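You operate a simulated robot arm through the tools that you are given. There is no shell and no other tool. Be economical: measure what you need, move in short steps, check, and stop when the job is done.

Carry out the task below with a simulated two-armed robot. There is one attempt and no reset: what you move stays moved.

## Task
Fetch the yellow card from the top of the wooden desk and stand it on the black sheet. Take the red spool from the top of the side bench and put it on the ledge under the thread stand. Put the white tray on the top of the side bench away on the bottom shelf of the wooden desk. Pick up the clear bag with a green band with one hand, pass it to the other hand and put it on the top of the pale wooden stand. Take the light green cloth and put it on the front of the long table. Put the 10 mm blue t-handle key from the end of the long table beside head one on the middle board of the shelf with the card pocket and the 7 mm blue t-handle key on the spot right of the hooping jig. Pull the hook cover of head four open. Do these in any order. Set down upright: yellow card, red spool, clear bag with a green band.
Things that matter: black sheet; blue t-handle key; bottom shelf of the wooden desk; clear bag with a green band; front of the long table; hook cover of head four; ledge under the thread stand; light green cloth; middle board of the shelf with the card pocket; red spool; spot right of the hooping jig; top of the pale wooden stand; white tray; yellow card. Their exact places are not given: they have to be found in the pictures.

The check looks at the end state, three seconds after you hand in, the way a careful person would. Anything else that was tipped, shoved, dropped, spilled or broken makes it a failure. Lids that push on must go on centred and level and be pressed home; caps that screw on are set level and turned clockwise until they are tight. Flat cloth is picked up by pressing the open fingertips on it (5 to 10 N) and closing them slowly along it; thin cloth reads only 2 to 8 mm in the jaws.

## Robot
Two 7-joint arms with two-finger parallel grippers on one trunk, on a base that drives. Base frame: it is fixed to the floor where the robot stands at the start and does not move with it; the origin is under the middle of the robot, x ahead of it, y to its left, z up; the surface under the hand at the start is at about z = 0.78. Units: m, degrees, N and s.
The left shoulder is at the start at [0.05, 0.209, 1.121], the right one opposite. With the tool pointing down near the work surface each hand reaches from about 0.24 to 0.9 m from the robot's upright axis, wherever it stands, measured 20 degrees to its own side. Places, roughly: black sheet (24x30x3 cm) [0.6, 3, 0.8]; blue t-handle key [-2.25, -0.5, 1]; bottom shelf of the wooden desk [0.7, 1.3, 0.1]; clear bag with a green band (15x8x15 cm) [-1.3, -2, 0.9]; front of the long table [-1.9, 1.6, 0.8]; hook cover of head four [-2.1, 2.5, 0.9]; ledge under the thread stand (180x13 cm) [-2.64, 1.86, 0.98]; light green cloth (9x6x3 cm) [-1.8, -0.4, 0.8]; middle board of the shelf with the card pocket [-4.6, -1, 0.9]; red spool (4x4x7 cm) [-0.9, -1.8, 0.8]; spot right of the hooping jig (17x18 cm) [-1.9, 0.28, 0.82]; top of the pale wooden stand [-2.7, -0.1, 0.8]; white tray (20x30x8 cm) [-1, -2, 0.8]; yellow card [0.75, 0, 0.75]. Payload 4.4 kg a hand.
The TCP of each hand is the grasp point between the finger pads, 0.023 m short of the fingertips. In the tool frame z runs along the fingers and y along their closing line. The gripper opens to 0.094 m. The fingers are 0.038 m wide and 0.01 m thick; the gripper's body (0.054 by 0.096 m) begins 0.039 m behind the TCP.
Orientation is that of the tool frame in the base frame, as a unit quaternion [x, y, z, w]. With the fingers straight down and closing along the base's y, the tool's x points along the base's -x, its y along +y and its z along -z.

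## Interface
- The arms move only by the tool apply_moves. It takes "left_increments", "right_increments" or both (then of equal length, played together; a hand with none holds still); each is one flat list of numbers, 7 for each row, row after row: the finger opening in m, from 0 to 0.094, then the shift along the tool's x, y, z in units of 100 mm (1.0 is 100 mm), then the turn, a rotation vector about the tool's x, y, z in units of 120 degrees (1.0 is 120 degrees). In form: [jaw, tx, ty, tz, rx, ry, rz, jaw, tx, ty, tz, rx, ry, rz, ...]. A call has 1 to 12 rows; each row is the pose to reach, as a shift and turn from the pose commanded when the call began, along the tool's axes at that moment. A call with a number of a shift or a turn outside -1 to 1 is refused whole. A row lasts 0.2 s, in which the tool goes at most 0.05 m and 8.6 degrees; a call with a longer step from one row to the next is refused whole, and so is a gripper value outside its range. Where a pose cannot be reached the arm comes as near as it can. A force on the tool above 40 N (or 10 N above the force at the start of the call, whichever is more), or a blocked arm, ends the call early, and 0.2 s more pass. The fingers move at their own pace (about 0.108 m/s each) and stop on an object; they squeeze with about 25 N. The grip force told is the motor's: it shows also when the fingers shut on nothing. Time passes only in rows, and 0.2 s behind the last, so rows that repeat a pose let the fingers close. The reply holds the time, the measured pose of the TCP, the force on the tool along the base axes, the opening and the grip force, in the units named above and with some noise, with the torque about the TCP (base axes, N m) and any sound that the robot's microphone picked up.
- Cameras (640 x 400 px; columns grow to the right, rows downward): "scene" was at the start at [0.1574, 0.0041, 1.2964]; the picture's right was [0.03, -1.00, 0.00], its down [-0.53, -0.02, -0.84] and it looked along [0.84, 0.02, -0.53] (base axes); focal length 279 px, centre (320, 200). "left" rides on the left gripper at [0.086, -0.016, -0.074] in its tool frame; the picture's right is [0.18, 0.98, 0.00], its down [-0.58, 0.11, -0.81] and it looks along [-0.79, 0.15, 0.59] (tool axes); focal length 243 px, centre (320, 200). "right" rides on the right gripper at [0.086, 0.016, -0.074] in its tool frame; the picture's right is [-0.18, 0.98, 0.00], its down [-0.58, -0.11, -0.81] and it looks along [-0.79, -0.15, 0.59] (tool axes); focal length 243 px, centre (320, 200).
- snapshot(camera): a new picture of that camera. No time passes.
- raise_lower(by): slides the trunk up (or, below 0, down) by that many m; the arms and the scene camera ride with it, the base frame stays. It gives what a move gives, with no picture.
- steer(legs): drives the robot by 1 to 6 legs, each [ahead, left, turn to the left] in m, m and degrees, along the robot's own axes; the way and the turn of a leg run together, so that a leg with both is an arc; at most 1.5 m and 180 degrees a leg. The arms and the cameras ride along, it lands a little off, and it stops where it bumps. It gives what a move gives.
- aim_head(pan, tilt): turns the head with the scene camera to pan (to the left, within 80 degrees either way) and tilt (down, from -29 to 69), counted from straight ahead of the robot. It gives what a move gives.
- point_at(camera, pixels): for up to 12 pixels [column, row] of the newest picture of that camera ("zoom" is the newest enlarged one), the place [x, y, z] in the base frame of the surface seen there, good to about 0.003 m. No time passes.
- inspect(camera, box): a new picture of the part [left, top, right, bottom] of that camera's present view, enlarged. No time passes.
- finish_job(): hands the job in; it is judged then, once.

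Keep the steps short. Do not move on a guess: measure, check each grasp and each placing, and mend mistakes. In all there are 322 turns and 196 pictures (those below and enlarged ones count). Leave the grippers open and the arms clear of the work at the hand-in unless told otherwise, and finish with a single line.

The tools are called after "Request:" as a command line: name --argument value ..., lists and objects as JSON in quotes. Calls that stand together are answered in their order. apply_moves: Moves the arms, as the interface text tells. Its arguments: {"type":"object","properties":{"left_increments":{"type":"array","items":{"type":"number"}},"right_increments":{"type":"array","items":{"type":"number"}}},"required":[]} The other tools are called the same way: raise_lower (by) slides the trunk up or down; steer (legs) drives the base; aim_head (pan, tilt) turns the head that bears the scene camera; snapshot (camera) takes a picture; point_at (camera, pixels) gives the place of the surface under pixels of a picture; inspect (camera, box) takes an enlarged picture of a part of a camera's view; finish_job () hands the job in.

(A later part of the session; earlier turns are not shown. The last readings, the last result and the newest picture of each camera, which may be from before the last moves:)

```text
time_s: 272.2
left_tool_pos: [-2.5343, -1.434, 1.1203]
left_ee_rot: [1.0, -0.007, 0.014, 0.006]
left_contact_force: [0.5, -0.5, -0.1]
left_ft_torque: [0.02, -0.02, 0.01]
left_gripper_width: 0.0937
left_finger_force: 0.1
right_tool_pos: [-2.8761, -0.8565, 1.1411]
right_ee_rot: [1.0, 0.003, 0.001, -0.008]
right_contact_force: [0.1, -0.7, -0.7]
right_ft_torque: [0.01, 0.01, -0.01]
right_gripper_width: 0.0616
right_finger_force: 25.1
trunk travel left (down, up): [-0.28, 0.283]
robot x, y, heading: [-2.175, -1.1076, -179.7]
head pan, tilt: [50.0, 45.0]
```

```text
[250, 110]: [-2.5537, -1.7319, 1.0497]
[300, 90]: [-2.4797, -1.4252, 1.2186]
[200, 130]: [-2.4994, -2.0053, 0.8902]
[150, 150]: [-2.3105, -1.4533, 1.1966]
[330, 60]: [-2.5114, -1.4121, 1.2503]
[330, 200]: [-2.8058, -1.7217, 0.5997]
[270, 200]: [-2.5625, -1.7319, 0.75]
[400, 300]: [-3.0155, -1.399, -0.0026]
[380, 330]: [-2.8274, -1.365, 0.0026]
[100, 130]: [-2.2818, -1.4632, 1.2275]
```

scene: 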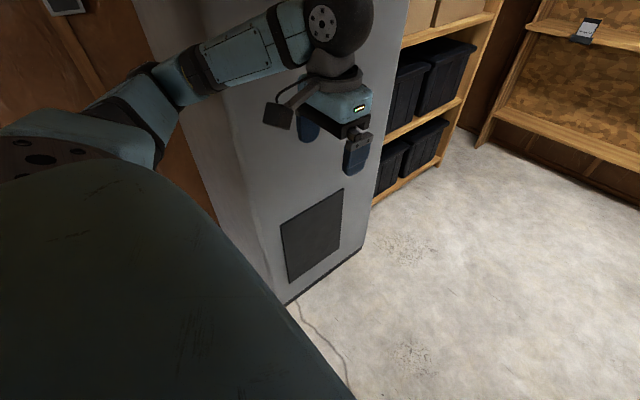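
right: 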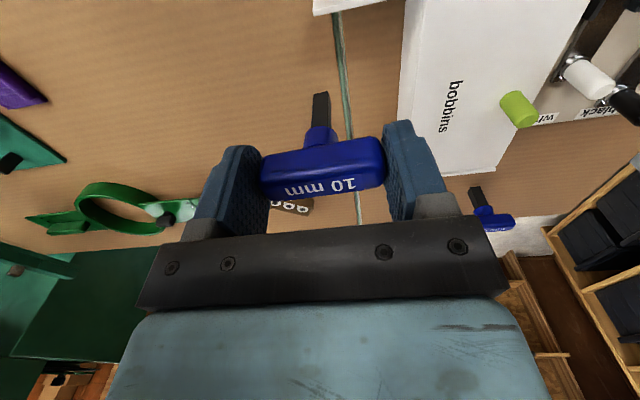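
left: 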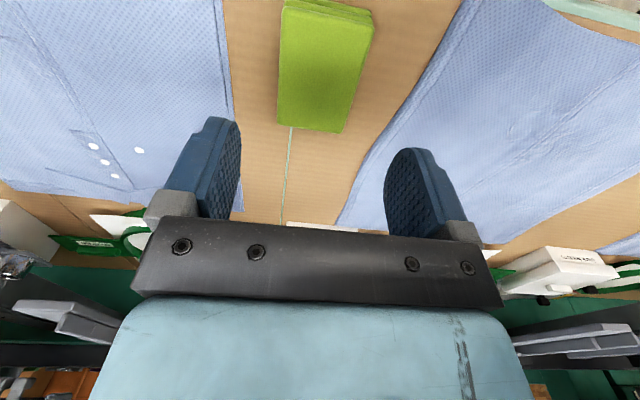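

Request:
point_at --camera "scene" --pixels '[[175, 80], [185, 100], [140, 85], [150, 100], [210, 70], [160, 75], [130, 100]]'

Request:
inspect --camera "scene" --box '[80, 20, 340, 200]'

Request:
aim_head --pan -45 --tilt 60

Request:
snapshot --camera "scene"

```text
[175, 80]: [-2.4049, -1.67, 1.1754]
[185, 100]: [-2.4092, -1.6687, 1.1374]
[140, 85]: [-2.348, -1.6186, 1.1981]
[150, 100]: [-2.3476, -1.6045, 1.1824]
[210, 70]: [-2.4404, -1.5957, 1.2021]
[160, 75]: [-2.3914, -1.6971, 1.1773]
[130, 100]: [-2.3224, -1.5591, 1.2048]
```

```text
2.22 times, centred on (210, 110) of scene
```

zoom: 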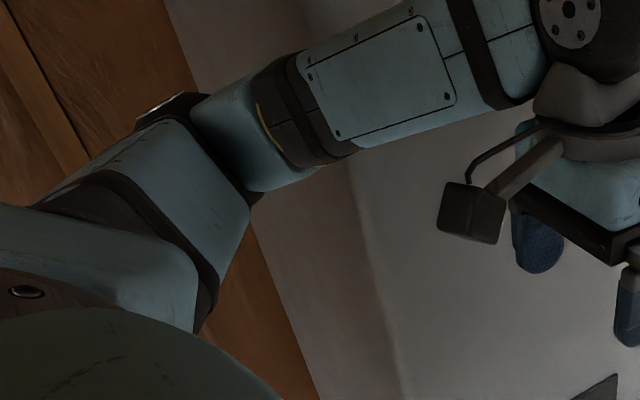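

```text
time_s: 273.9
left_tool_pos: [-2.5333, -1.4342, 1.1206]
left_ee_rot: [1.0, -0.006, 0.014, 0.006]
left_contact_force: [0.1, -0.2, 0.3]
left_ft_torque: [0.03, 0.0, 0.01]
left_gripper_width: 0.094
left_finger_force: 0.2
right_tool_pos: [-2.8761, -0.8552, 1.1404]
right_ee_rot: [1.0, 0.003, 0.001, -0.008]
right_contact_force: [0.3, -1.0, -0.5]
right_ft_torque: [0.05, 0.0, 0.02]
right_gripper_width: 0.0616
right_finger_force: 25.2
trunk travel left (down, up): [-0.28, 0.283]
robot x, y, heading: [-2.1762, -1.1061, -179.7]
head pan, tilt: [-45.0, 60.0]
```

```text
95 pictures are left
```

scene: 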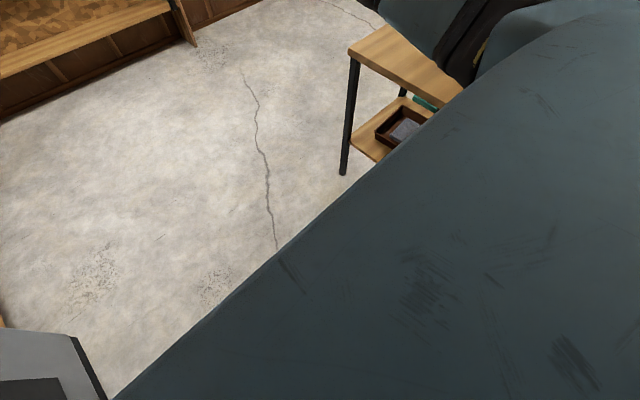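

The left elbow sticks out to y −1.70+. I'll extend the left hand forward and inward so the elbow folds in.

Request:
apply_moves --left_increments '[0.094, -0.4, -0.2, 0, 0, 0, 0, 0.094, -0.8, -0.4, 0, 0, 0, 0, 0.094, -1.0, -0.5, 0, 0, 0, 0]'

Request:
apply_moves --left_increments '[0.094, -0.4, -0.2, 0, 0, 0, 0, 0.094, -0.8, -0.4, 0, 0, 0, 0, 0.094, -1.0, -0.5, 0, 0, 0, 0]'

Request:
steer --legs '[[0.5, 0, 0], [1.1, 0, 0]]'

```text
time_s: 274.9
left_tool_pos: [-2.6143, -1.3982, 1.1189]
left_ee_rot: [1.0, 0.016, 0.014, 0.012]
left_contact_force: [-0.7, -0.5, 0.3]
left_ft_torque: [0.0, -0.01, 0.01]
left_gripper_width: 0.094
left_finger_force: 0.1
right_tool_pos: [-2.8689, -0.8689, 1.1439]
right_ee_rot: [1.0, 0.013, -0.002, -0.006]
right_contact_force: [-1.3, -0.8, -1.4]
right_ft_torque: [-0.01, -0.04, -0.01]
right_gripper_width: 0.0616
right_finger_force: 25.4
trunk travel left (down, up): [-0.28, 0.283]
robot x, y, heading: [-2.1695, -1.1082, -178.6]
head pan, tilt: [-45.0, 60.0]
stopped in row 3 (left hand): the arm was blocked; the commanded pose is now the measured one
```

```text
time_s: 275.9
left_tool_pos: [-2.6967, -1.3871, 1.1187]
left_ee_rot: [0.998, 0.055, 0.013, 0.015]
left_contact_force: [-0.2, -0.7, -0.1]
left_ft_torque: [-0.05, -0.05, 0.0]
left_gripper_width: 0.0941
left_finger_force: 0.0
right_tool_pos: [-2.8827, -0.912, 1.1456]
right_ee_rot: [0.999, 0.047, -0.005, -0.004]
right_contact_force: [-0.9, 0.4, -2.3]
right_ft_torque: [-0.02, -0.06, 0.01]
right_gripper_width: 0.0615
right_finger_force: 25.5
trunk travel left (down, up): [-0.28, 0.283]
robot x, y, heading: [-2.1729, -1.1057, -174.4]
head pan, tilt: [-45.0, 60.0]
stopped in row 3 (left hand): the arm was blocked; the commanded pose is now the measured one
```

```text
time_s: 276.6
left_tool_pos: [-2.6984, -1.3877, 1.1165]
left_ee_rot: [0.998, 0.057, 0.015, 0.017]
left_contact_force: [0.2, -0.7, -0.3]
left_ft_torque: [-0.01, 0.01, 0.01]
left_gripper_width: 0.0939
left_finger_force: 0.1
right_tool_pos: [-2.8852, -0.9118, 1.145]
right_ee_rot: [0.999, 0.05, -0.004, -0.002]
right_contact_force: [-0.3, 0.0, -1.3]
right_ft_torque: [-0.03, -0.01, -0.01]
right_gripper_width: 0.0618
right_finger_force: 25.9
trunk travel left (down, up): [-0.28, 0.283]
robot x, y, heading: [-2.1696, -1.0997, -174.5]
head pan, tilt: [-45.0, 60.0]
stopped in leg 1: the robot was blocked; the commanded pose is now the measured one
```

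The elbow is wedged on the cabinet's front. Back up 0.5, square the heading, then extend the left arm.

Request:
steer --legs '[[-0.5, 0, 0], [0, 0, -5.5]]'

Request:
apply_moves --left_increments '[0.094, -0.4, -0.3, 0, 0, 0, 0, 0.094, -0.8, -0.6, 0, 0, 0, 0, 0.094, -1.0, -0.8, 0, 0, 0, 0]'

Request:
aim_head --pan 40 --tilt 35

Request:
snapshot --camera "scene"

```text
time_s: 280.1
left_tool_pos: [-2.2385, -1.293, 1.1086]
left_ee_rot: [1.0, 0.007, 0.021, 0.011]
left_contact_force: [-1.0, 0.4, 0.4]
left_ft_torque: [-0.01, -0.01, 0.03]
left_gripper_width: 0.0938
left_finger_force: 0.0
right_tool_pos: [-2.3796, -0.8044, 1.1409]
right_ee_rot: [1.0, 0.001, 0.0, -0.008]
right_contact_force: [0.1, 0.5, -1.9]
right_ft_torque: [0.01, -0.01, -0.02]
right_gripper_width: 0.0617
right_finger_force: 25.6
trunk travel left (down, up): [-0.28, 0.283]
robot x, y, heading: [-1.6798, -1.0524, -179.9]
head pan, tilt: [-45.0, 60.0]
```

```text
time_s: 280.9
left_tool_pos: [-2.3398, -1.2147, 1.1003]
left_ee_rot: [1.0, 0.007, 0.02, 0.011]
left_contact_force: [0.3, -0.3, -0.3]
left_ft_torque: [0.0, 0.02, 0.04]
left_gripper_width: 0.0939
left_finger_force: 0.0
right_tool_pos: [-2.3803, -0.8051, 1.1407]
right_ee_rot: [1.0, 0.002, 0.0, -0.008]
right_contact_force: [-0.2, -0.5, -0.2]
right_ft_torque: [-0.08, -0.01, -0.02]
right_gripper_width: 0.0619
right_finger_force: 25.1
trunk travel left (down, up): [-0.28, 0.283]
robot x, y, heading: [-1.6754, -1.0532, -179.7]
head pan, tilt: [-45.0, 60.0]
```

```text
time_s: 282.5
left_tool_pos: [-2.3396, -1.2155, 1.1009]
left_ee_rot: [1.0, 0.007, 0.02, 0.011]
left_contact_force: [-0.4, -0.9, -0.6]
left_ft_torque: [-0.03, -0.02, -0.02]
left_gripper_width: 0.094
left_finger_force: 0.0
right_tool_pos: [-2.3787, -0.8044, 1.14]
right_ee_rot: [1.0, 0.0, -0.001, -0.007]
right_contact_force: [-0.7, -0.7, -0.9]
right_ft_torque: [0.0, 0.02, 0.02]
right_gripper_width: 0.0614
right_finger_force: 25.5
trunk travel left (down, up): [-0.28, 0.283]
robot x, y, heading: [-1.6793, -1.0563, -179.9]
head pan, tilt: [40.0, 35.0]
```

```text
94 pictures are left
```

scene: 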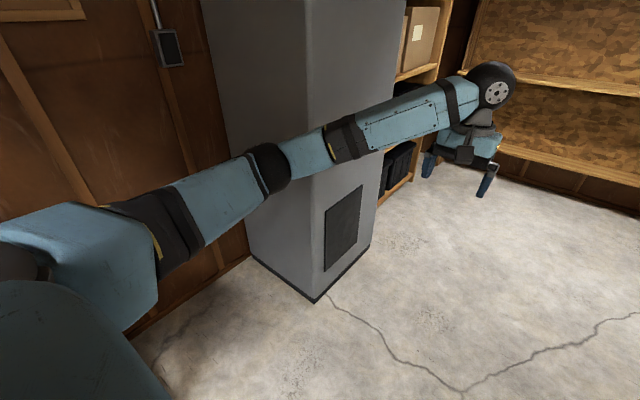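

Request:
point_at --camera "scene" --pixels '[[265, 165], [290, 150], [220, 190], [330, 135], [315, 295], [400, 110]]'

```text
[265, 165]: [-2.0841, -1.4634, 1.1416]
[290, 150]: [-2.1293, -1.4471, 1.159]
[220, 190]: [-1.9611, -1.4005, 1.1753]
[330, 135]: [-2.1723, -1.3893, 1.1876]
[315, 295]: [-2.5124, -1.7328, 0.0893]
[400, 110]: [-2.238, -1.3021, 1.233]
```

Elbow is now only 0.46 m out. Shift left 0.1 and drive west.

Request:
steer --legs '[[0, 0.1, 0], [1.0, 0, 0], [1.1, 0, 0]]'

Request:
aim_head --pan -10 --tilt 35

Request:
snapshot --camera "scene"

```text
time_s: 294.0
left_tool_pos: [-4.4422, -1.3051, 1.1009]
left_ee_rot: [1.0, -0.001, 0.019, 0.011]
left_contact_force: [-0.2, -0.2, 0.1]
left_ft_torque: [0.01, -0.05, 0.01]
left_gripper_width: 0.0942
left_finger_force: 0.1
right_tool_pos: [-4.4745, -0.895, 1.1405]
right_ee_rot: [1.0, -0.005, 0.0, -0.008]
right_contact_force: [0.6, 0.6, -0.4]
right_ft_torque: [0.0, -0.01, -0.02]
right_gripper_width: 0.0617
right_finger_force: 25.3
trunk travel left (down, up): [-0.28, 0.283]
robot x, y, heading: [-3.779, -1.1595, 179.3]
head pan, tilt: [40.0, 35.0]
```

```text
time_s: 295.2
left_tool_pos: [-4.4414, -1.3064, 1.1006]
left_ee_rot: [1.0, 0.0, 0.02, 0.012]
left_contact_force: [-0.5, 0.6, 0.0]
left_ft_torque: [0.01, 0.01, 0.02]
left_gripper_width: 0.0943
left_finger_force: 0.0
right_tool_pos: [-4.4748, -0.895, 1.1402]
right_ee_rot: [1.0, -0.006, 0.0, -0.007]
right_contact_force: [-0.2, 0.1, -0.7]
right_ft_torque: [-0.01, -0.03, -0.01]
right_gripper_width: 0.0615
right_finger_force: 25.0
trunk travel left (down, up): [-0.28, 0.283]
robot x, y, heading: [-3.7777, -1.1549, 179.4]
head pan, tilt: [-10.0, 35.0]
```

```text
93 pictures are left
```

scene: 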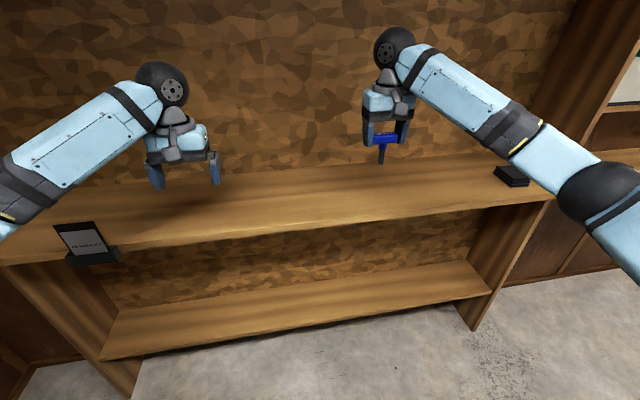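

Request:
point_at --camera "scene" --pixels '[[330, 230], [330, 200], [330, 175], [330, 160], [400, 190], [400, 160], [400, 205], [330, 215]]'

Request:
apply_moves --right_increments '[0.045, -0.1, 0, 0, 0, -0.068, 0, 0.045, -0.2, 0, 0, 0, -0.136, 0, 0.045, -0.3, 0, 0, 0, -0.204, 0, 0.045, -0.4, 0, 0, 0, -0.272, 0, 0.045, -0.5, 0, 0, 0, -0.34, 0, 0.045, -0.55, 0, 0, 0, -0.408, 0, 0.045, -0.55, 0, 0, 0, -0.476, 0, 0.045, -0.55, 0, 0, 0, -0.54, 0, 0.045, -0.55, 0, 0, 0, -0.54, 0]'

```text
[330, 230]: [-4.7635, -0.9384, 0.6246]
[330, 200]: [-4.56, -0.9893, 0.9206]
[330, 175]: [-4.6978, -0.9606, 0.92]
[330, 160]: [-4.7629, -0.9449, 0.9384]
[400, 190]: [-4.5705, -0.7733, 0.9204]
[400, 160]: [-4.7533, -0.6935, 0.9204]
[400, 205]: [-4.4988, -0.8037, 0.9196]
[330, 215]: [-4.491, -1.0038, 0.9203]
```

```text
time_s: 297.2
left_tool_pos: [-4.4411, -1.3059, 1.1018]
left_ee_rot: [1.0, 0.001, 0.021, 0.012]
left_contact_force: [-0.7, -0.3, -0.2]
left_ft_torque: [-0.03, 0.0, 0.02]
left_gripper_width: 0.094
left_finger_force: 0.1
right_tool_pos: [-4.5304, -0.8955, 1.1415]
right_ee_rot: [0.844, 0.0, -0.537, -0.01]
right_contact_force: [0.4, -0.4, -0.6]
right_ft_torque: [0.0, 0.0, 0.01]
right_gripper_width: 0.0617
right_finger_force: 24.8
trunk travel left (down, up): [-0.28, 0.283]
robot x, y, heading: [-3.7769, -1.1559, 179.4]
head pan, tilt: [-10.0, 35.0]
```

Board top 0.920, depth to −4.763. Lower trunk 0.10, then the right arm.

Request:
raise_lower --by -0.1

Request:
apply_moves --right_increments '[0.045, 0.27, 0, 0.127, 0, 0, 0, 0.045, 0.544, 0, 0.254, 0, 0, 0, 0.045, 0.72, 0, 0.336, 0, 0, 0, 0.045, 0.72, 0, 0.336, 0, 0, 0]'

Request:
snapshot --camera "right"

Request:
inspect --camera "scene" --box '[300, 20, 480, 180]'

```text
time_s: 298.5
left_tool_pos: [-4.441, -1.3049, 1.0012]
left_ee_rot: [1.0, -0.001, 0.02, 0.012]
left_contact_force: [-0.3, 0.0, -0.5]
left_ft_torque: [0.01, 0.01, 0.01]
left_gripper_width: 0.094
left_finger_force: 0.0
right_tool_pos: [-4.5292, -0.8943, 1.0416]
right_ee_rot: [0.844, -0.002, -0.536, -0.01]
right_contact_force: [-0.6, -0.1, -2.3]
right_ft_torque: [0.01, -0.03, 0.04]
right_gripper_width: 0.0617
right_finger_force: 24.7
trunk travel left (down, up): [-0.18, 0.383]
robot x, y, heading: [-3.7773, -1.1555, 179.1]
head pan, tilt: [-10.0, 35.0]
```

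```text
time_s: 299.5
left_tool_pos: [-4.441, -1.3042, 1.0006]
left_ee_rot: [1.0, 0.0, 0.02, 0.011]
left_contact_force: [-0.5, -0.1, -0.7]
left_ft_torque: [-0.01, 0.0, -0.01]
left_gripper_width: 0.0938
left_finger_force: 0.0
right_tool_pos: [-4.5303, -0.8936, 0.9613]
right_ee_rot: [0.844, -0.001, -0.536, -0.01]
right_contact_force: [0.0, 0.0, -1.0]
right_ft_torque: [0.0, -0.02, -0.01]
right_gripper_width: 0.0616
right_finger_force: 24.9
trunk travel left (down, up): [-0.18, 0.383]
robot x, y, heading: [-3.7805, -1.1556, 179.3]
head pan, tilt: [-10.0, 35.0]
```

```text
92 pictures are left
```

right: 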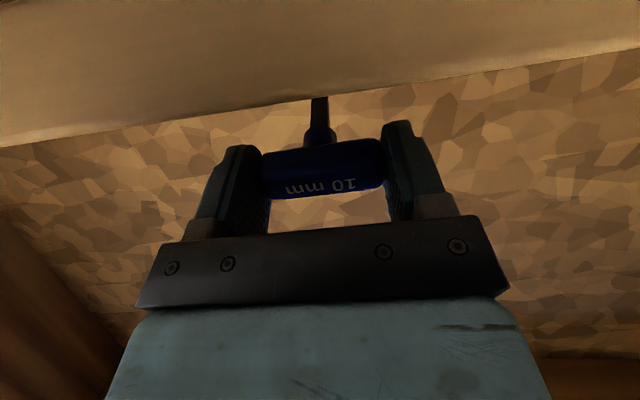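

```text
2.50 times, centred on (390, 100) of scene
```

zoom: 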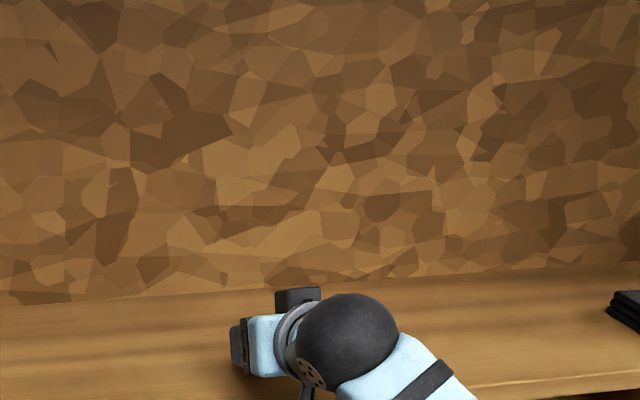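

Lower ~9 mm more (watching force), then release.

Request:
apply_moves --right_increments '[0.045, 0.045, 0, 0.021, 0, 0, 0, 0.045, 0.082, 0, 0.038, 0, 0, 0, 0.045, 0.082, 0, 0.038, 0, 0, 0]'

```text
time_s: 300.3
left_tool_pos: [-4.4406, -1.3053, 1.0003]
left_ee_rot: [1.0, -0.001, 0.02, 0.012]
left_contact_force: [0.4, 0.2, -0.6]
left_ft_torque: [-0.02, -0.04, -0.04]
left_gripper_width: 0.0942
left_finger_force: 0.0
right_tool_pos: [-4.5291, -0.8929, 0.9545]
right_ee_rot: [0.844, 0.001, -0.537, -0.009]
right_contact_force: [-1.8, 1.2, 6.3]
right_ft_torque: [0.01, 0.54, -0.08]
right_gripper_width: 0.0616
right_finger_force: 24.9
trunk travel left (down, up): [-0.18, 0.383]
robot x, y, heading: [-3.7794, -1.1544, 179.5]
head pan, tilt: [-10.0, 35.0]
```

Shaft tip touches (6 N). Release slowly, then retreat backward and up.

Request:
apply_moves --right_increments '[0.062, 0, 0, 0, 0, 0, 0, 0.066, 0, 0, 0, 0, 0, 0, 0.074, 0, 0, 0, 0, 0, 0, 0.085, 0, 0, 0, 0, 0, 0, 0.085, 0, 0, 0, 0, 0, 0]'

Request:
apply_moves --right_increments '[0.085, -0.1, 0, -0.1, 0, 0, 0, 0.085, -0.3, 0, -0.3, 0, 0, 0, 0.085, -0.6, 0, -0.6, 0, 0, 0, 0.085, -0.8, 0, -0.8, 0, 0, 0]'

Request:
inspect --camera "scene" --box '[280, 80, 480, 220]'

```text
time_s: 301.5
left_tool_pos: [-4.442, -1.3056, 1.0014]
left_ee_rot: [1.0, -0.001, 0.02, 0.012]
left_contact_force: [0.7, -0.3, 0.4]
left_ft_torque: [0.02, -0.03, 0.04]
left_gripper_width: 0.0942
left_finger_force: 0.1
right_tool_pos: [-4.5293, -0.8942, 0.9525]
right_ee_rot: [0.844, -0.001, -0.536, -0.01]
right_contact_force: [0.1, 0.2, 0.5]
right_ft_torque: [-0.01, -0.01, -0.03]
right_gripper_width: 0.0848
right_finger_force: 0.0
trunk travel left (down, up): [-0.18, 0.383]
robot x, y, heading: [-3.7765, -1.1567, 179.6]
head pan, tilt: [-10.0, 35.0]
```

```text
time_s: 302.5
left_tool_pos: [-4.4403, -1.3056, 1.0011]
left_ee_rot: [1.0, 0.0, 0.02, 0.011]
left_contact_force: [-0.2, -0.1, 0.5]
left_ft_torque: [-0.01, 0.03, -0.01]
left_gripper_width: 0.0941
left_finger_force: 0.3
right_tool_pos: [-4.4913, -0.8959, 1.057]
right_ee_rot: [0.845, 0.0, -0.535, -0.01]
right_contact_force: [-0.1, -0.2, 0.2]
right_ft_torque: [0.02, 0.05, 0.03]
right_gripper_width: 0.0849
right_finger_force: 0.0
trunk travel left (down, up): [-0.18, 0.383]
robot x, y, heading: [-3.779, -1.1553, 179.3]
head pan, tilt: [-10.0, 35.0]
```

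```text
2.86 times, centred on (380, 150) of scene
```

zoom: 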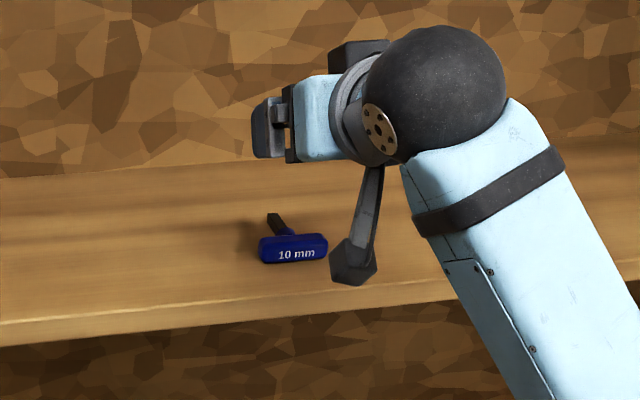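

10 mm key lies on the board. Raise, restore the right hand downwards, and reverse through the corridor.

Request:
raise_lower --by 0.1

Request:
apply_moves --right_increments '[0.094, 0, 0, 0, 0, 0.068, 0, 0.094, 0, 0, 0, 0, 0.136, 0, 0.094, 0, 0, 0, 0, 0.204, 0, 0.094, 0, 0, 0, 0, 0.272, 0, 0.094, 0, 0, 0, 0, 0.34, 0, 0.094, 0, 0, 0, 0, 0.408, 0, 0.094, 0, 0, 0, 0, 0.476, 0, 0.094, 0, 0, 0, 0, 0.54, 0]'

Request:
steer --legs '[[-1.3, 0, 0.5], [-1.4, 0, 0]]'

Request:
aim_head --pan 70 --tilt 25

Request:
snapshot --camera "scene"

```text
time_s: 303.9
left_tool_pos: [-4.4418, -1.3056, 1.1011]
left_ee_rot: [1.0, -0.001, 0.021, 0.011]
left_contact_force: [-1.6, 0.5, -0.2]
left_ft_torque: [0.0, 0.01, 0.0]
left_gripper_width: 0.094
left_finger_force: 0.1
right_tool_pos: [-4.4916, -0.8955, 1.1583]
right_ee_rot: [0.845, -0.001, -0.535, -0.01]
right_contact_force: [0.0, -0.1, -0.4]
right_ft_torque: [0.0, 0.01, 0.0]
right_gripper_width: 0.085
right_finger_force: 0.0
trunk travel left (down, up): [-0.28, 0.283]
robot x, y, heading: [-3.7787, -1.1544, 179.3]
head pan, tilt: [-10.0, 35.0]
```

```text
time_s: 305.7
left_tool_pos: [-4.4411, -1.3051, 1.0995]
left_ee_rot: [1.0, 0.0, 0.02, 0.012]
left_contact_force: [-0.2, 0.2, -0.3]
left_ft_torque: [-0.02, 0.01, -0.02]
left_gripper_width: 0.0939
left_finger_force: 0.1
right_tool_pos: [-4.4911, -0.8945, 1.1576]
right_ee_rot: [1.0, -0.007, 0.001, -0.008]
right_contact_force: [-0.5, 0.2, 0.2]
right_ft_torque: [0.01, 0.0, 0.0]
right_gripper_width: 0.0942
right_finger_force: 0.1
trunk travel left (down, up): [-0.28, 0.283]
robot x, y, heading: [-3.7782, -1.1552, 179.5]
head pan, tilt: [-10.0, 35.0]
```

```text
time_s: 318.9
left_tool_pos: [-1.7195, -1.32, 1.1007]
left_ee_rot: [1.0, 0.003, 0.02, 0.011]
left_contact_force: [1.5, -1.0, 0.0]
left_ft_torque: [0.01, 0.02, 0.0]
left_gripper_width: 0.094
left_finger_force: 0.1
right_tool_pos: [-1.772, -0.9102, 1.1572]
right_ee_rot: [1.0, -0.002, 0.0, -0.007]
right_contact_force: [0.2, -0.7, -0.6]
right_ft_torque: [0.04, 0.01, 0.01]
right_gripper_width: 0.094
right_finger_force: 0.0
trunk travel left (down, up): [-0.28, 0.283]
robot x, y, heading: [-1.0566, -1.1663, 179.8]
head pan, tilt: [-10.0, 35.0]
```

```text
time_s: 320.4
left_tool_pos: [-1.719, -1.3196, 1.1015]
left_ee_rot: [1.0, 0.003, 0.02, 0.011]
left_contact_force: [0.2, -1.0, -0.5]
left_ft_torque: [0.0, 0.02, -0.01]
left_gripper_width: 0.0939
left_finger_force: 0.1
right_tool_pos: [-1.7717, -0.9094, 1.158]
right_ee_rot: [1.0, -0.004, 0.0, -0.007]
right_contact_force: [0.5, 0.0, -0.1]
right_ft_torque: [0.02, -0.01, 0.03]
right_gripper_width: 0.0939
right_finger_force: 0.0
trunk travel left (down, up): [-0.28, 0.283]
robot x, y, heading: [-1.0547, -1.1654, 179.9]
head pan, tilt: [70.0, 25.0]
```

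```text
89 pictures are left
```

scene: 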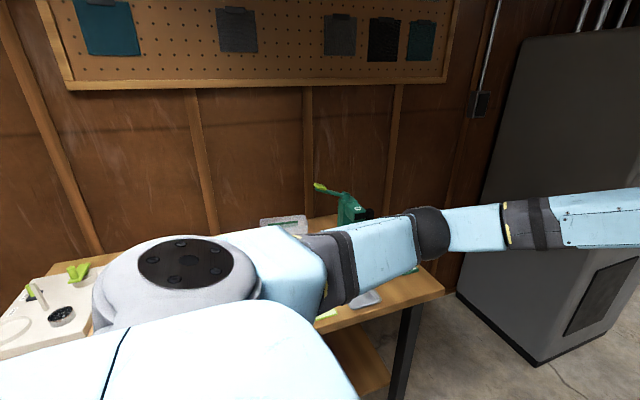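

Shift away from the bench, then turn to face it.

Request:
steer --legs '[[0, -0.35, 0], [0, 0, 90]]'

Request:
aim_head --pan 0 --tilt 30

Request:
snapshot --camera "scene"

```text
time_s: 327.9
left_tool_pos: [-0.8877, -1.4724, 1.1009]
left_ee_rot: [0.697, 0.717, 0.022, -0.007]
left_contact_force: [-0.1, -0.3, -0.2]
left_ft_torque: [0.02, 0.0, -0.02]
left_gripper_width: 0.094
left_finger_force: 0.0
right_tool_pos: [-1.2956, -1.5339, 1.1576]
right_ee_rot: [0.702, 0.712, -0.006, -0.006]
right_contact_force: [-0.9, 0.2, 0.5]
right_ft_torque: [-0.03, -0.02, 0.02]
right_gripper_width: 0.0941
right_finger_force: 0.0
trunk travel left (down, up): [-0.28, 0.283]
robot x, y, heading: [-1.0565, -0.8125, -89.2]
head pan, tilt: [70.0, 25.0]
```

```text
time_s: 329.3
left_tool_pos: [-0.8875, -1.4738, 1.1002]
left_ee_rot: [0.697, 0.717, 0.022, -0.006]
left_contact_force: [1.3, 0.2, -0.3]
left_ft_torque: [-0.01, 0.02, 0.01]
left_gripper_width: 0.0942
left_finger_force: 0.1
right_tool_pos: [-1.2962, -1.5334, 1.1582]
right_ee_rot: [0.702, 0.712, -0.005, -0.005]
right_contact_force: [0.3, -0.5, 0.8]
right_ft_torque: [-0.01, 0.0, 0.0]
right_gripper_width: 0.0939
right_finger_force: 0.1
trunk travel left (down, up): [-0.28, 0.283]
robot x, y, heading: [-1.0565, -0.8125, -89.1]
head pan, tilt: [0.0, 30.0]
```

```text
88 pictures are left
```

scene: 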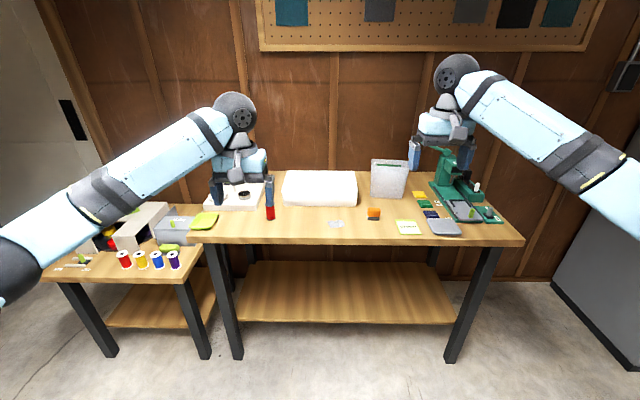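

Request:
inspect --camera "scene" --box '[190, 140, 430, 250]'

Request:
point_at --camera "scene" --pixels '[[270, 213], [270, 206], [285, 177], [357, 180], [355, 205], [285, 205], [320, 190], [388, 178], [373, 165], [405, 170], [388, 195], [124, 258]]'

```text
2.67 times, centred on (310, 195) of scene
```

zoom: 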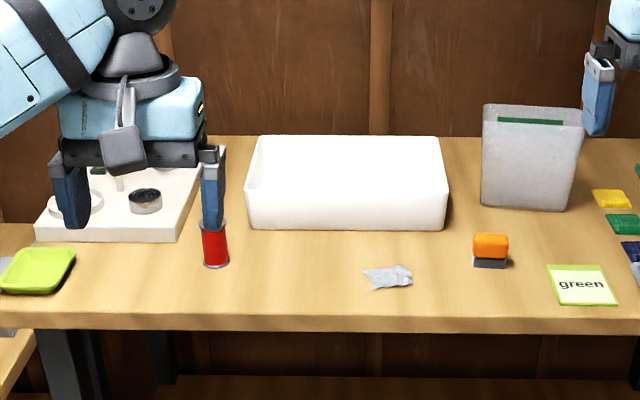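

```text
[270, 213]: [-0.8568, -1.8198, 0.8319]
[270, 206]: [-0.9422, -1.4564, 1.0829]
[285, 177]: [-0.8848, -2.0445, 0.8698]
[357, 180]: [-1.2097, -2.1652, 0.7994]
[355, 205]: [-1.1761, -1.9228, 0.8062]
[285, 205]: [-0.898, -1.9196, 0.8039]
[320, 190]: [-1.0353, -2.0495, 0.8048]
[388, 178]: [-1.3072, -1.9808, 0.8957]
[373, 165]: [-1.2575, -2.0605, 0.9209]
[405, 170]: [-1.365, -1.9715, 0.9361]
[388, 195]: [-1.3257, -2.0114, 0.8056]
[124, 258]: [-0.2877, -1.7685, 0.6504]
```

Tray, bag and red spool found: the spool stands beside the tray, so I'll take spool and bag first. Zoom on the bag's top.

Request:
inspect --camera "scene" --box '[355, 145, 425, 205]'

Request:
point_at --camera "zoom" --pixels '[[210, 105], [290, 105], [400, 112], [290, 120], [300, 140], [300, 200], [300, 300], [210, 150], [410, 150], [200, 300], [380, 320], [300, 98]]'

```text
6.67 times, centred on (390, 175) of scene
```

zoom: 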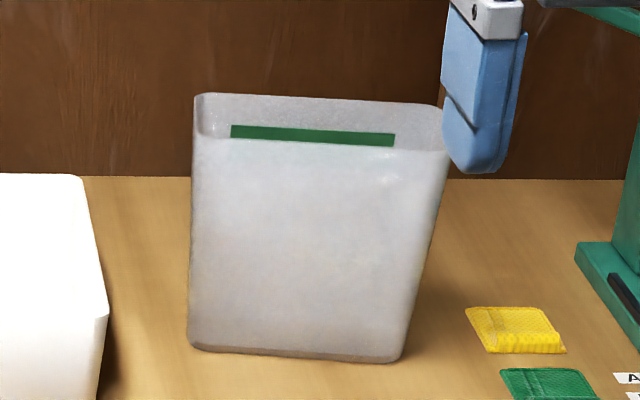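

```text
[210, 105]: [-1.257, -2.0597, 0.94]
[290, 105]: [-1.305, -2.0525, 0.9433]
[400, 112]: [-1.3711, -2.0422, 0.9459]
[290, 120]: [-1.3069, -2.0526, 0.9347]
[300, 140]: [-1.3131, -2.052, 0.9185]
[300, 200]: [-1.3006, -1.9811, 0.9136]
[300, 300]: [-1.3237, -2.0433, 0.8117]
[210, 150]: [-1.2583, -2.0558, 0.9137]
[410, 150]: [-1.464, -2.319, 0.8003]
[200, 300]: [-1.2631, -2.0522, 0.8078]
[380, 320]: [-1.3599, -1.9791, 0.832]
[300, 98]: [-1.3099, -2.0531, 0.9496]
```

The "bag" is an open-topped box-like bag, turned ~9°: left wall mid (−1.247,−2.025), right wall mid (−1.373,−2.006), rim ≈0.947. I'll bring the hands together (±64 mm), turn 9.6° right and drive up.

Request:
apply_moves --left_increments '[0.03, 0, -0.35, 0, 0.0105, -0.019, 0, 0.03, 0, -0.7, 0, 0.0105, -0.019, 0, 0.03, 0, -1.0, 0, 0.0105, -0.019, 0, 0.03, 0, -1.0, 0, 0.0105, -0.019, 0]' --right_increments '[0.03, 0.2, 0.25, 0.2, 0, 0, 0, 0.03, 0.4, 0.5, 0.4, 0, 0, 0, 0.03, 0.55, 0.75, 0.55, 0, 0, 0, 0.03, 0.58, 1.0, 0.57, 0, 0, 0]'

Request:
apply_moves --right_increments '[0.03, 0, 0.38, 0, 0, 0, 0, 0.03, 0, 0.75, 0, 0, 0, 0]'

Request:
steer --legs '[[0, 0, -9.6], [0.562, -0.068, 0]]'

Request:
aim_head --pan 0 --tilt 50

Request:
snapshot --camera "scene"

Request:
snapshot --camera "left"

```text
time_s: 330.3
left_tool_pos: [-0.9857, -1.4757, 1.0988]
left_ee_rot: [0.697, 0.717, 0.001, 0.001]
left_contact_force: [0.4, 0.0, 0.4]
left_ft_torque: [0.01, 0.01, 0.02]
left_gripper_width: 0.0299
left_finger_force: 0.0
right_tool_pos: [-1.1964, -1.4736, 1.0988]
right_ee_rot: [0.701, 0.713, -0.006, -0.006]
right_contact_force: [-0.3, 0.0, 0.0]
right_ft_torque: [-0.03, 0.02, 0.02]
right_gripper_width: 0.0299
right_finger_force: 0.0
trunk travel left (down, up): [-0.28, 0.283]
robot x, y, heading: [-1.0582, -0.8133, -89.1]
head pan, tilt: [0.0, 30.0]
```

```text
time_s: 330.9
left_tool_pos: [-0.9865, -1.476, 1.098]
left_ee_rot: [0.697, 0.717, 0.001, -0.001]
left_contact_force: [-0.5, -0.3, 0.2]
left_ft_torque: [0.0, 0.02, 0.02]
left_gripper_width: 0.0303
left_finger_force: 0.0
right_tool_pos: [-1.123, -1.4737, 1.0972]
right_ee_rot: [0.701, 0.713, -0.005, -0.005]
right_contact_force: [0.5, 0.2, -0.2]
right_ft_torque: [-0.03, -0.01, 0.0]
right_gripper_width: 0.0299
right_finger_force: 0.0
trunk travel left (down, up): [-0.28, 0.283]
robot x, y, heading: [-1.0596, -0.8146, -89.0]
head pan, tilt: [0.0, 30.0]
```

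```text
time_s: 334.8
left_tool_pos: [-1.2493, -2.0206, 1.0995]
left_ee_rot: [0.755, 0.656, 0.001, 0.0]
left_contact_force: [-0.7, 0.7, 1.2]
left_ft_torque: [0.03, -0.01, 0.02]
left_gripper_width: 0.0302
left_finger_force: 0.1
right_tool_pos: [-1.3835, -1.9964, 1.0983]
right_ee_rot: [0.759, 0.651, -0.005, -0.006]
right_contact_force: [-0.2, -0.3, 0.5]
right_ft_torque: [0.01, 0.05, -0.03]
right_gripper_width: 0.03
right_finger_force: 0.0
trunk travel left (down, up): [-0.28, 0.283]
robot x, y, heading: [-1.2093, -1.3584, -98.6]
head pan, tilt: [0.0, 30.0]
```

```text
time_s: 335.6
left_tool_pos: [-1.2488, -2.0203, 1.0986]
left_ee_rot: [0.755, 0.656, 0.0, 0.0]
left_contact_force: [-0.6, 0.3, 0.2]
left_ft_torque: [0.01, 0.01, 0.01]
left_gripper_width: 0.03
left_finger_force: 0.1
right_tool_pos: [-1.384, -1.9957, 1.098]
right_ee_rot: [0.759, 0.652, -0.005, -0.005]
right_contact_force: [0.8, -0.2, 0.5]
right_ft_torque: [-0.01, 0.0, 0.02]
right_gripper_width: 0.03
right_finger_force: 0.0
trunk travel left (down, up): [-0.28, 0.283]
robot x, y, heading: [-1.2061, -1.356, -98.6]
head pan, tilt: [0.0, 50.0]
```

```text
85 pictures are left
```

scene: 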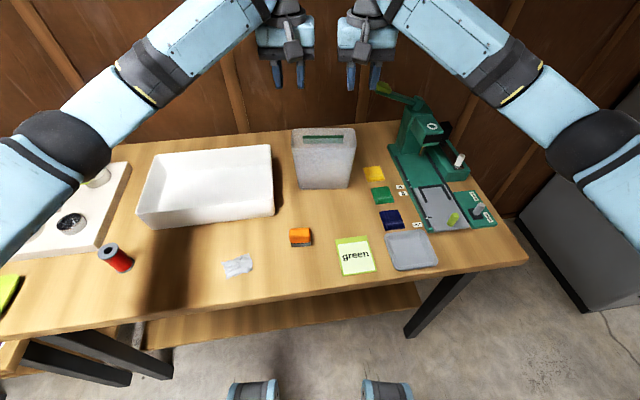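

```text
84 pictures are left
```

left: 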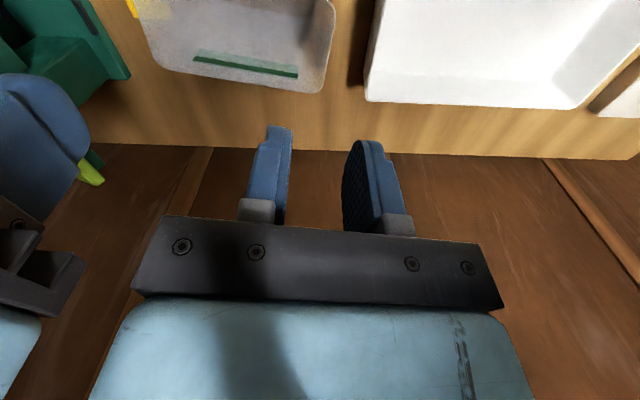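

Request:
inspect --camera "scene" --box '[280, 115, 370, 195]'

Request:
point_at --camera "zoom" --pixels '[[145, 70], [150, 100], [160, 125], [250, 65], [365, 65], [375, 90], [385, 125], [260, 130], [260, 145], [200, 85], [320, 85]]'

```text
5.00 times, centred on (325, 155) of scene
```

zoom: 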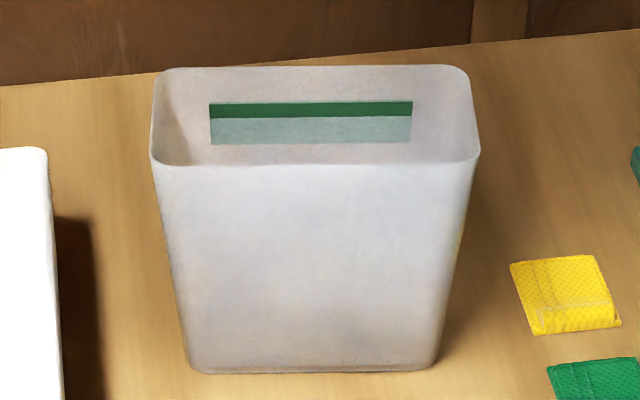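

```text
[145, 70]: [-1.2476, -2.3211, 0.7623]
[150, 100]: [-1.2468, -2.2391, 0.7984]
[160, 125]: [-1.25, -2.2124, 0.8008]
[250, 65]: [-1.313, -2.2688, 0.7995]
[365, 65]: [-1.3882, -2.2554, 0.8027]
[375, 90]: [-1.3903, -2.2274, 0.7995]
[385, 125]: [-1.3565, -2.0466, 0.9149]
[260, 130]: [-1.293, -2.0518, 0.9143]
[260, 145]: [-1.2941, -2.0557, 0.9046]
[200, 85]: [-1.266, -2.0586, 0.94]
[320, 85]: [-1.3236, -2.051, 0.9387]
```

Request:
point_at --camera "zoom" --pixels '[[165, 85], [160, 110], [158, 130], [156, 150], [455, 80], [470, 100], [474, 130], [478, 150], [180, 180], [320, 180], [455, 180], [320, 166]]'

```text
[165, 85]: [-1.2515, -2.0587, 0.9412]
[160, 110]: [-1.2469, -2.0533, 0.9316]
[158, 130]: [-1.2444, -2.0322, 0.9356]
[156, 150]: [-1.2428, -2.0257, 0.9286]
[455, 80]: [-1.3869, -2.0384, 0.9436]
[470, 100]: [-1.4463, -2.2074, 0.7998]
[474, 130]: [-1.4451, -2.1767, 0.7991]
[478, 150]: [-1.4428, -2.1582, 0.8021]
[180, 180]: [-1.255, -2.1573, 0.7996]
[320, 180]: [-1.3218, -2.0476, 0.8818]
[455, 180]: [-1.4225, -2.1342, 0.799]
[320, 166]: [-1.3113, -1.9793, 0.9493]
```

Left hand needs +8 mm; right hand is already over the right wall. I'll lower with the arms 100 mm first, and check the left elbow over the spool.

Request:
apply_moves --left_increments '[0.03, -0.05, 0.08, 0.3, 0, 0, 0, 0.03, -0.05, 0.08, 0.65, 0, 0, 0, 0.03, -0.05, 0.08, 1.0, 0, 0, 0]' --right_increments '[0.03, -0.08, 0, 0.3, 0, 0, 0, 0.03, -0.08, 0, 0.65, 0, 0, 0, 0.03, -0.08, 0, 1.0, 0, 0, 0]'

Request:
snapshot --camera "scene"

Request:
point_at --camera "scene" --pixels '[[60, 140], [85, 170], [110, 145], [100, 130], [117, 258], [40, 180]]'

Request:
snapshot --camera "left"

```text
time_s: 336.4
left_tool_pos: [-1.2415, -2.0295, 0.9968]
left_ee_rot: [0.755, 0.656, 0.0, 0.0]
left_contact_force: [-0.1, -0.2, -0.2]
left_ft_torque: [0.0, 0.02, 0.0]
left_gripper_width: 0.03
left_finger_force: 0.1
right_tool_pos: [-1.3865, -2.0057, 0.9972]
right_ee_rot: [0.759, 0.651, -0.005, -0.006]
right_contact_force: [0.2, 0.0, 0.3]
right_ft_torque: [0.03, -0.02, 0.0]
right_gripper_width: 0.0301
right_finger_force: 0.1
trunk travel left (down, up): [-0.28, 0.283]
robot x, y, heading: [-1.2026, -1.3569, -98.5]
head pan, tilt: [0.0, 50.0]
```

```text
82 pictures are left
```

scene: 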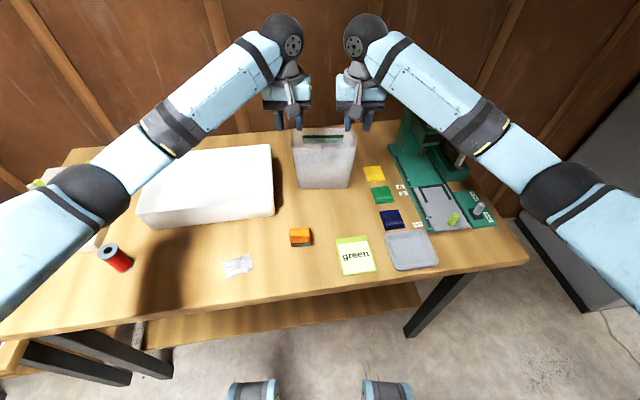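

```text
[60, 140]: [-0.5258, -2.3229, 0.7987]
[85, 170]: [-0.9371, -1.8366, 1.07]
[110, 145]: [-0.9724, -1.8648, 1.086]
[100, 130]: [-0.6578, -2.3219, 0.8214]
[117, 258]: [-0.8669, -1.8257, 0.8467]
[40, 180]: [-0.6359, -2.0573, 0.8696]
```

```text
81 pictures are left
```

left: 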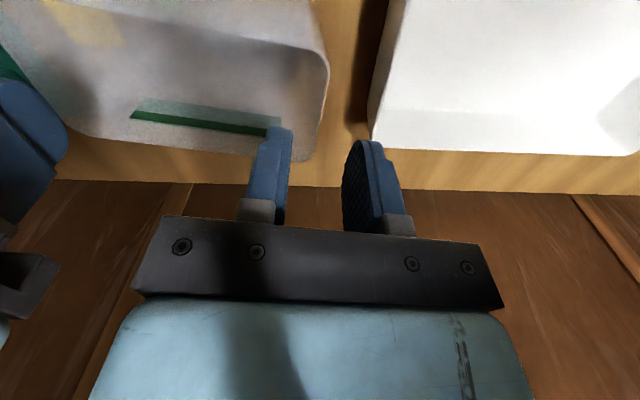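

Both hands are over the side walls. Lower trunk 0.07, then close only the left hand.

Request:
raise_lower --by -0.07

Request:
snapshot --camera "left"

Request:
snapshot --camera "right"

```text
time_s: 337.5
left_tool_pos: [-1.2414, -2.0262, 0.9281]
left_ee_rot: [0.754, 0.656, -0.001, 0.0]
left_contact_force: [0.6, -0.4, 0.5]
left_ft_torque: [-0.01, -0.03, 0.04]
left_gripper_width: 0.0301
left_finger_force: 0.1
right_tool_pos: [-1.3867, -2.0033, 0.9274]
right_ee_rot: [0.759, 0.651, -0.005, -0.006]
right_contact_force: [-0.6, -0.8, -0.5]
right_ft_torque: [-0.01, 0.0, -0.01]
right_gripper_width: 0.0298
right_finger_force: 0.0
trunk travel left (down, up): [-0.21, 0.353]
robot x, y, heading: [-1.2085, -1.3569, -98.6]
head pan, tilt: [0.0, 50.0]
```

```text
80 pictures are left
```

left: 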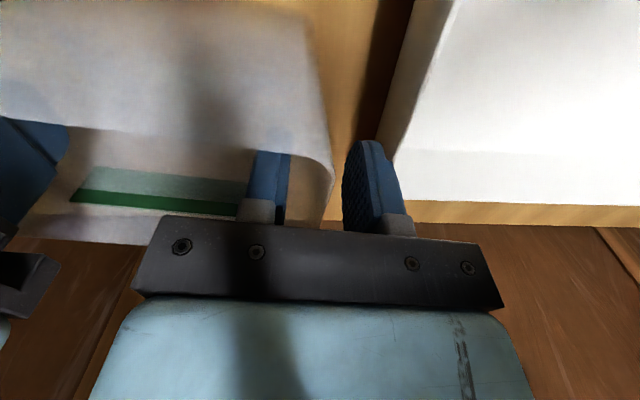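

```text
79 pictures are left
```

right: 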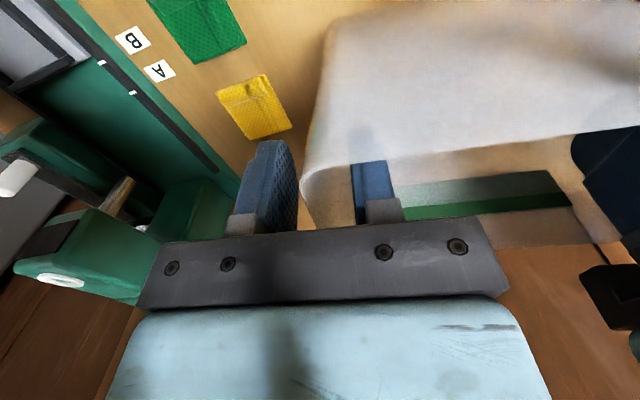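

Both straddle their walls. Close the left hand only, then lift with the trunk.

Request:
apply_moves --left_increments '[0.015, 0, 0, 0, 0, 0, 0, 0.0, 0, 0, 0, 0, 0, 0, 0.0, 0, 0, 0, 0, 0, 0, 0.0, 0, 0, 0, 0, 0, 0]'

Request:
raise_lower --by 0.07

Request:
snapshot --camera "scene"

Request:
snapshot --camera "right"

```text
time_s: 338.5
left_tool_pos: [-1.2412, -2.0262, 0.9302]
left_ee_rot: [0.754, 0.657, 0.0, -0.001]
left_contact_force: [-1.0, -1.3, 6.5]
left_ft_torque: [0.07, 1.12, 0.11]
left_gripper_width: 0.0032
left_finger_force: 25.3
right_tool_pos: [-1.3861, -2.0039, 0.9271]
right_ee_rot: [0.759, 0.651, -0.006, -0.006]
right_contact_force: [-0.4, 0.3, 0.2]
right_ft_torque: [0.02, -0.01, 0.03]
right_gripper_width: 0.0299
right_finger_force: 0.1
trunk travel left (down, up): [-0.21, 0.353]
robot x, y, heading: [-1.2045, -1.3572, -98.6]
head pan, tilt: [0.0, 50.0]
```

```text
time_s: 339.6
left_tool_pos: [-1.2401, -2.0281, 0.9976]
left_ee_rot: [0.754, 0.657, 0.0, 0.0]
left_contact_force: [-0.2, -0.1, -0.6]
left_ft_torque: [-0.03, 0.01, -0.04]
left_gripper_width: 0.0021
left_finger_force: 24.6
right_tool_pos: [-1.386, -2.0053, 0.9966]
right_ee_rot: [0.758, 0.652, -0.005, -0.007]
right_contact_force: [0.3, -0.5, 0.0]
right_ft_torque: [0.0, 0.01, 0.03]
right_gripper_width: 0.0301
right_finger_force: 0.1
trunk travel left (down, up): [-0.28, 0.283]
robot x, y, heading: [-1.2035, -1.3589, -98.4]
head pan, tilt: [0.0, 50.0]
```

```text
78 pictures are left
```

scene: 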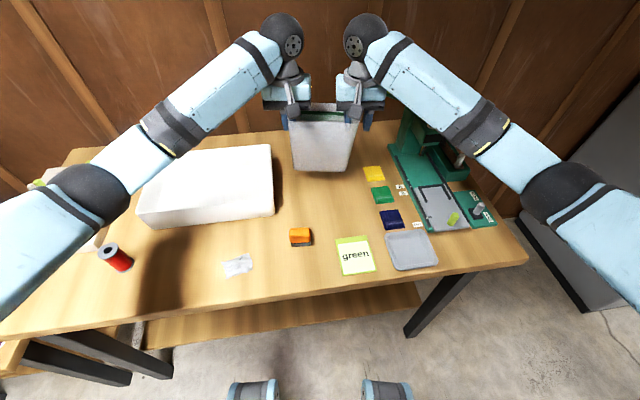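

```text
77 pictures are left
```

right: 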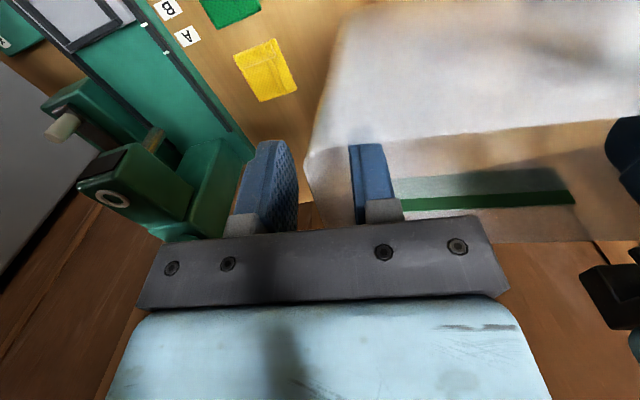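

Lifted by the left hand alone. Now close the right on its wall, then open the left and lift it out.

Request:
apply_moves --right_increments '[0.015, 0, 0, 0, 0, 0, 0, 0.0, 0, 0, 0, 0, 0, 0, 0.0, 0, 0, 0, 0, 0, 0, 0.0, 0, 0, 0, 0, 0, 0]'

Request:
apply_moves --left_increments '[0.01, 0, 0, 0, 0, 0, 0, 0.03, 0, 0, 0, 0, 0, 0, 0.03, 0, 0, 0, 0, 0, 0, 0.03, 0, 0, -0.25, 0, 0, 0, 0.03, 0, 0, -0.5, 0, 0, 0, 0.03, 0, 0, -0.8, 0, 0, 0, 0.03, 0, 0, -1.0, 0, 0, 0]'

Request:
snapshot --camera "scene"

```text
time_s: 340.6
left_tool_pos: [-1.2422, -2.0264, 0.9975]
left_ee_rot: [0.756, 0.655, -0.001, 0.0]
left_contact_force: [-18.7, -0.6, -5.9]
left_ft_torque: [-0.04, 0.18, 0.11]
left_gripper_width: 0.0022
left_finger_force: 25.2
right_tool_pos: [-1.3839, -2.0041, 0.9987]
right_ee_rot: [0.758, 0.652, -0.004, -0.005]
right_contact_force: [19.0, 0.6, 5.3]
right_ft_torque: [-0.04, -1.03, 0.42]
right_gripper_width: 0.0059
right_finger_force: 25.4
trunk travel left (down, up): [-0.28, 0.283]
robot x, y, heading: [-1.2051, -1.3577, -98.4]
head pan, tilt: [0.0, 50.0]
```

```text
time_s: 342.2
left_tool_pos: [-1.2408, -2.0255, 1.0986]
left_ee_rot: [0.755, 0.656, 0.0, 0.0]
left_contact_force: [0.6, 0.7, 0.4]
left_ft_torque: [-0.02, 0.01, -0.06]
left_gripper_width: 0.03
left_finger_force: 0.0
right_tool_pos: [-1.3858, -2.0047, 0.9976]
right_ee_rot: [0.758, 0.652, -0.005, -0.006]
right_contact_force: [0.2, -0.2, 0.6]
right_ft_torque: [0.02, -0.01, 0.0]
right_gripper_width: 0.0024
right_finger_force: 24.7
trunk travel left (down, up): [-0.28, 0.283]
robot x, y, heading: [-1.2058, -1.355, -98.6]
head pan, tilt: [0.0, 50.0]
```

```text
76 pictures are left
```

scene: 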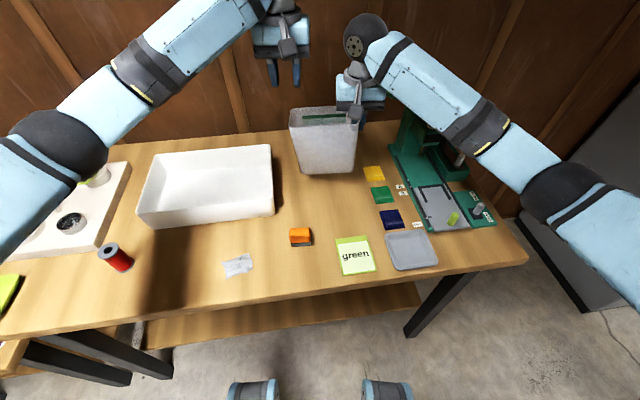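

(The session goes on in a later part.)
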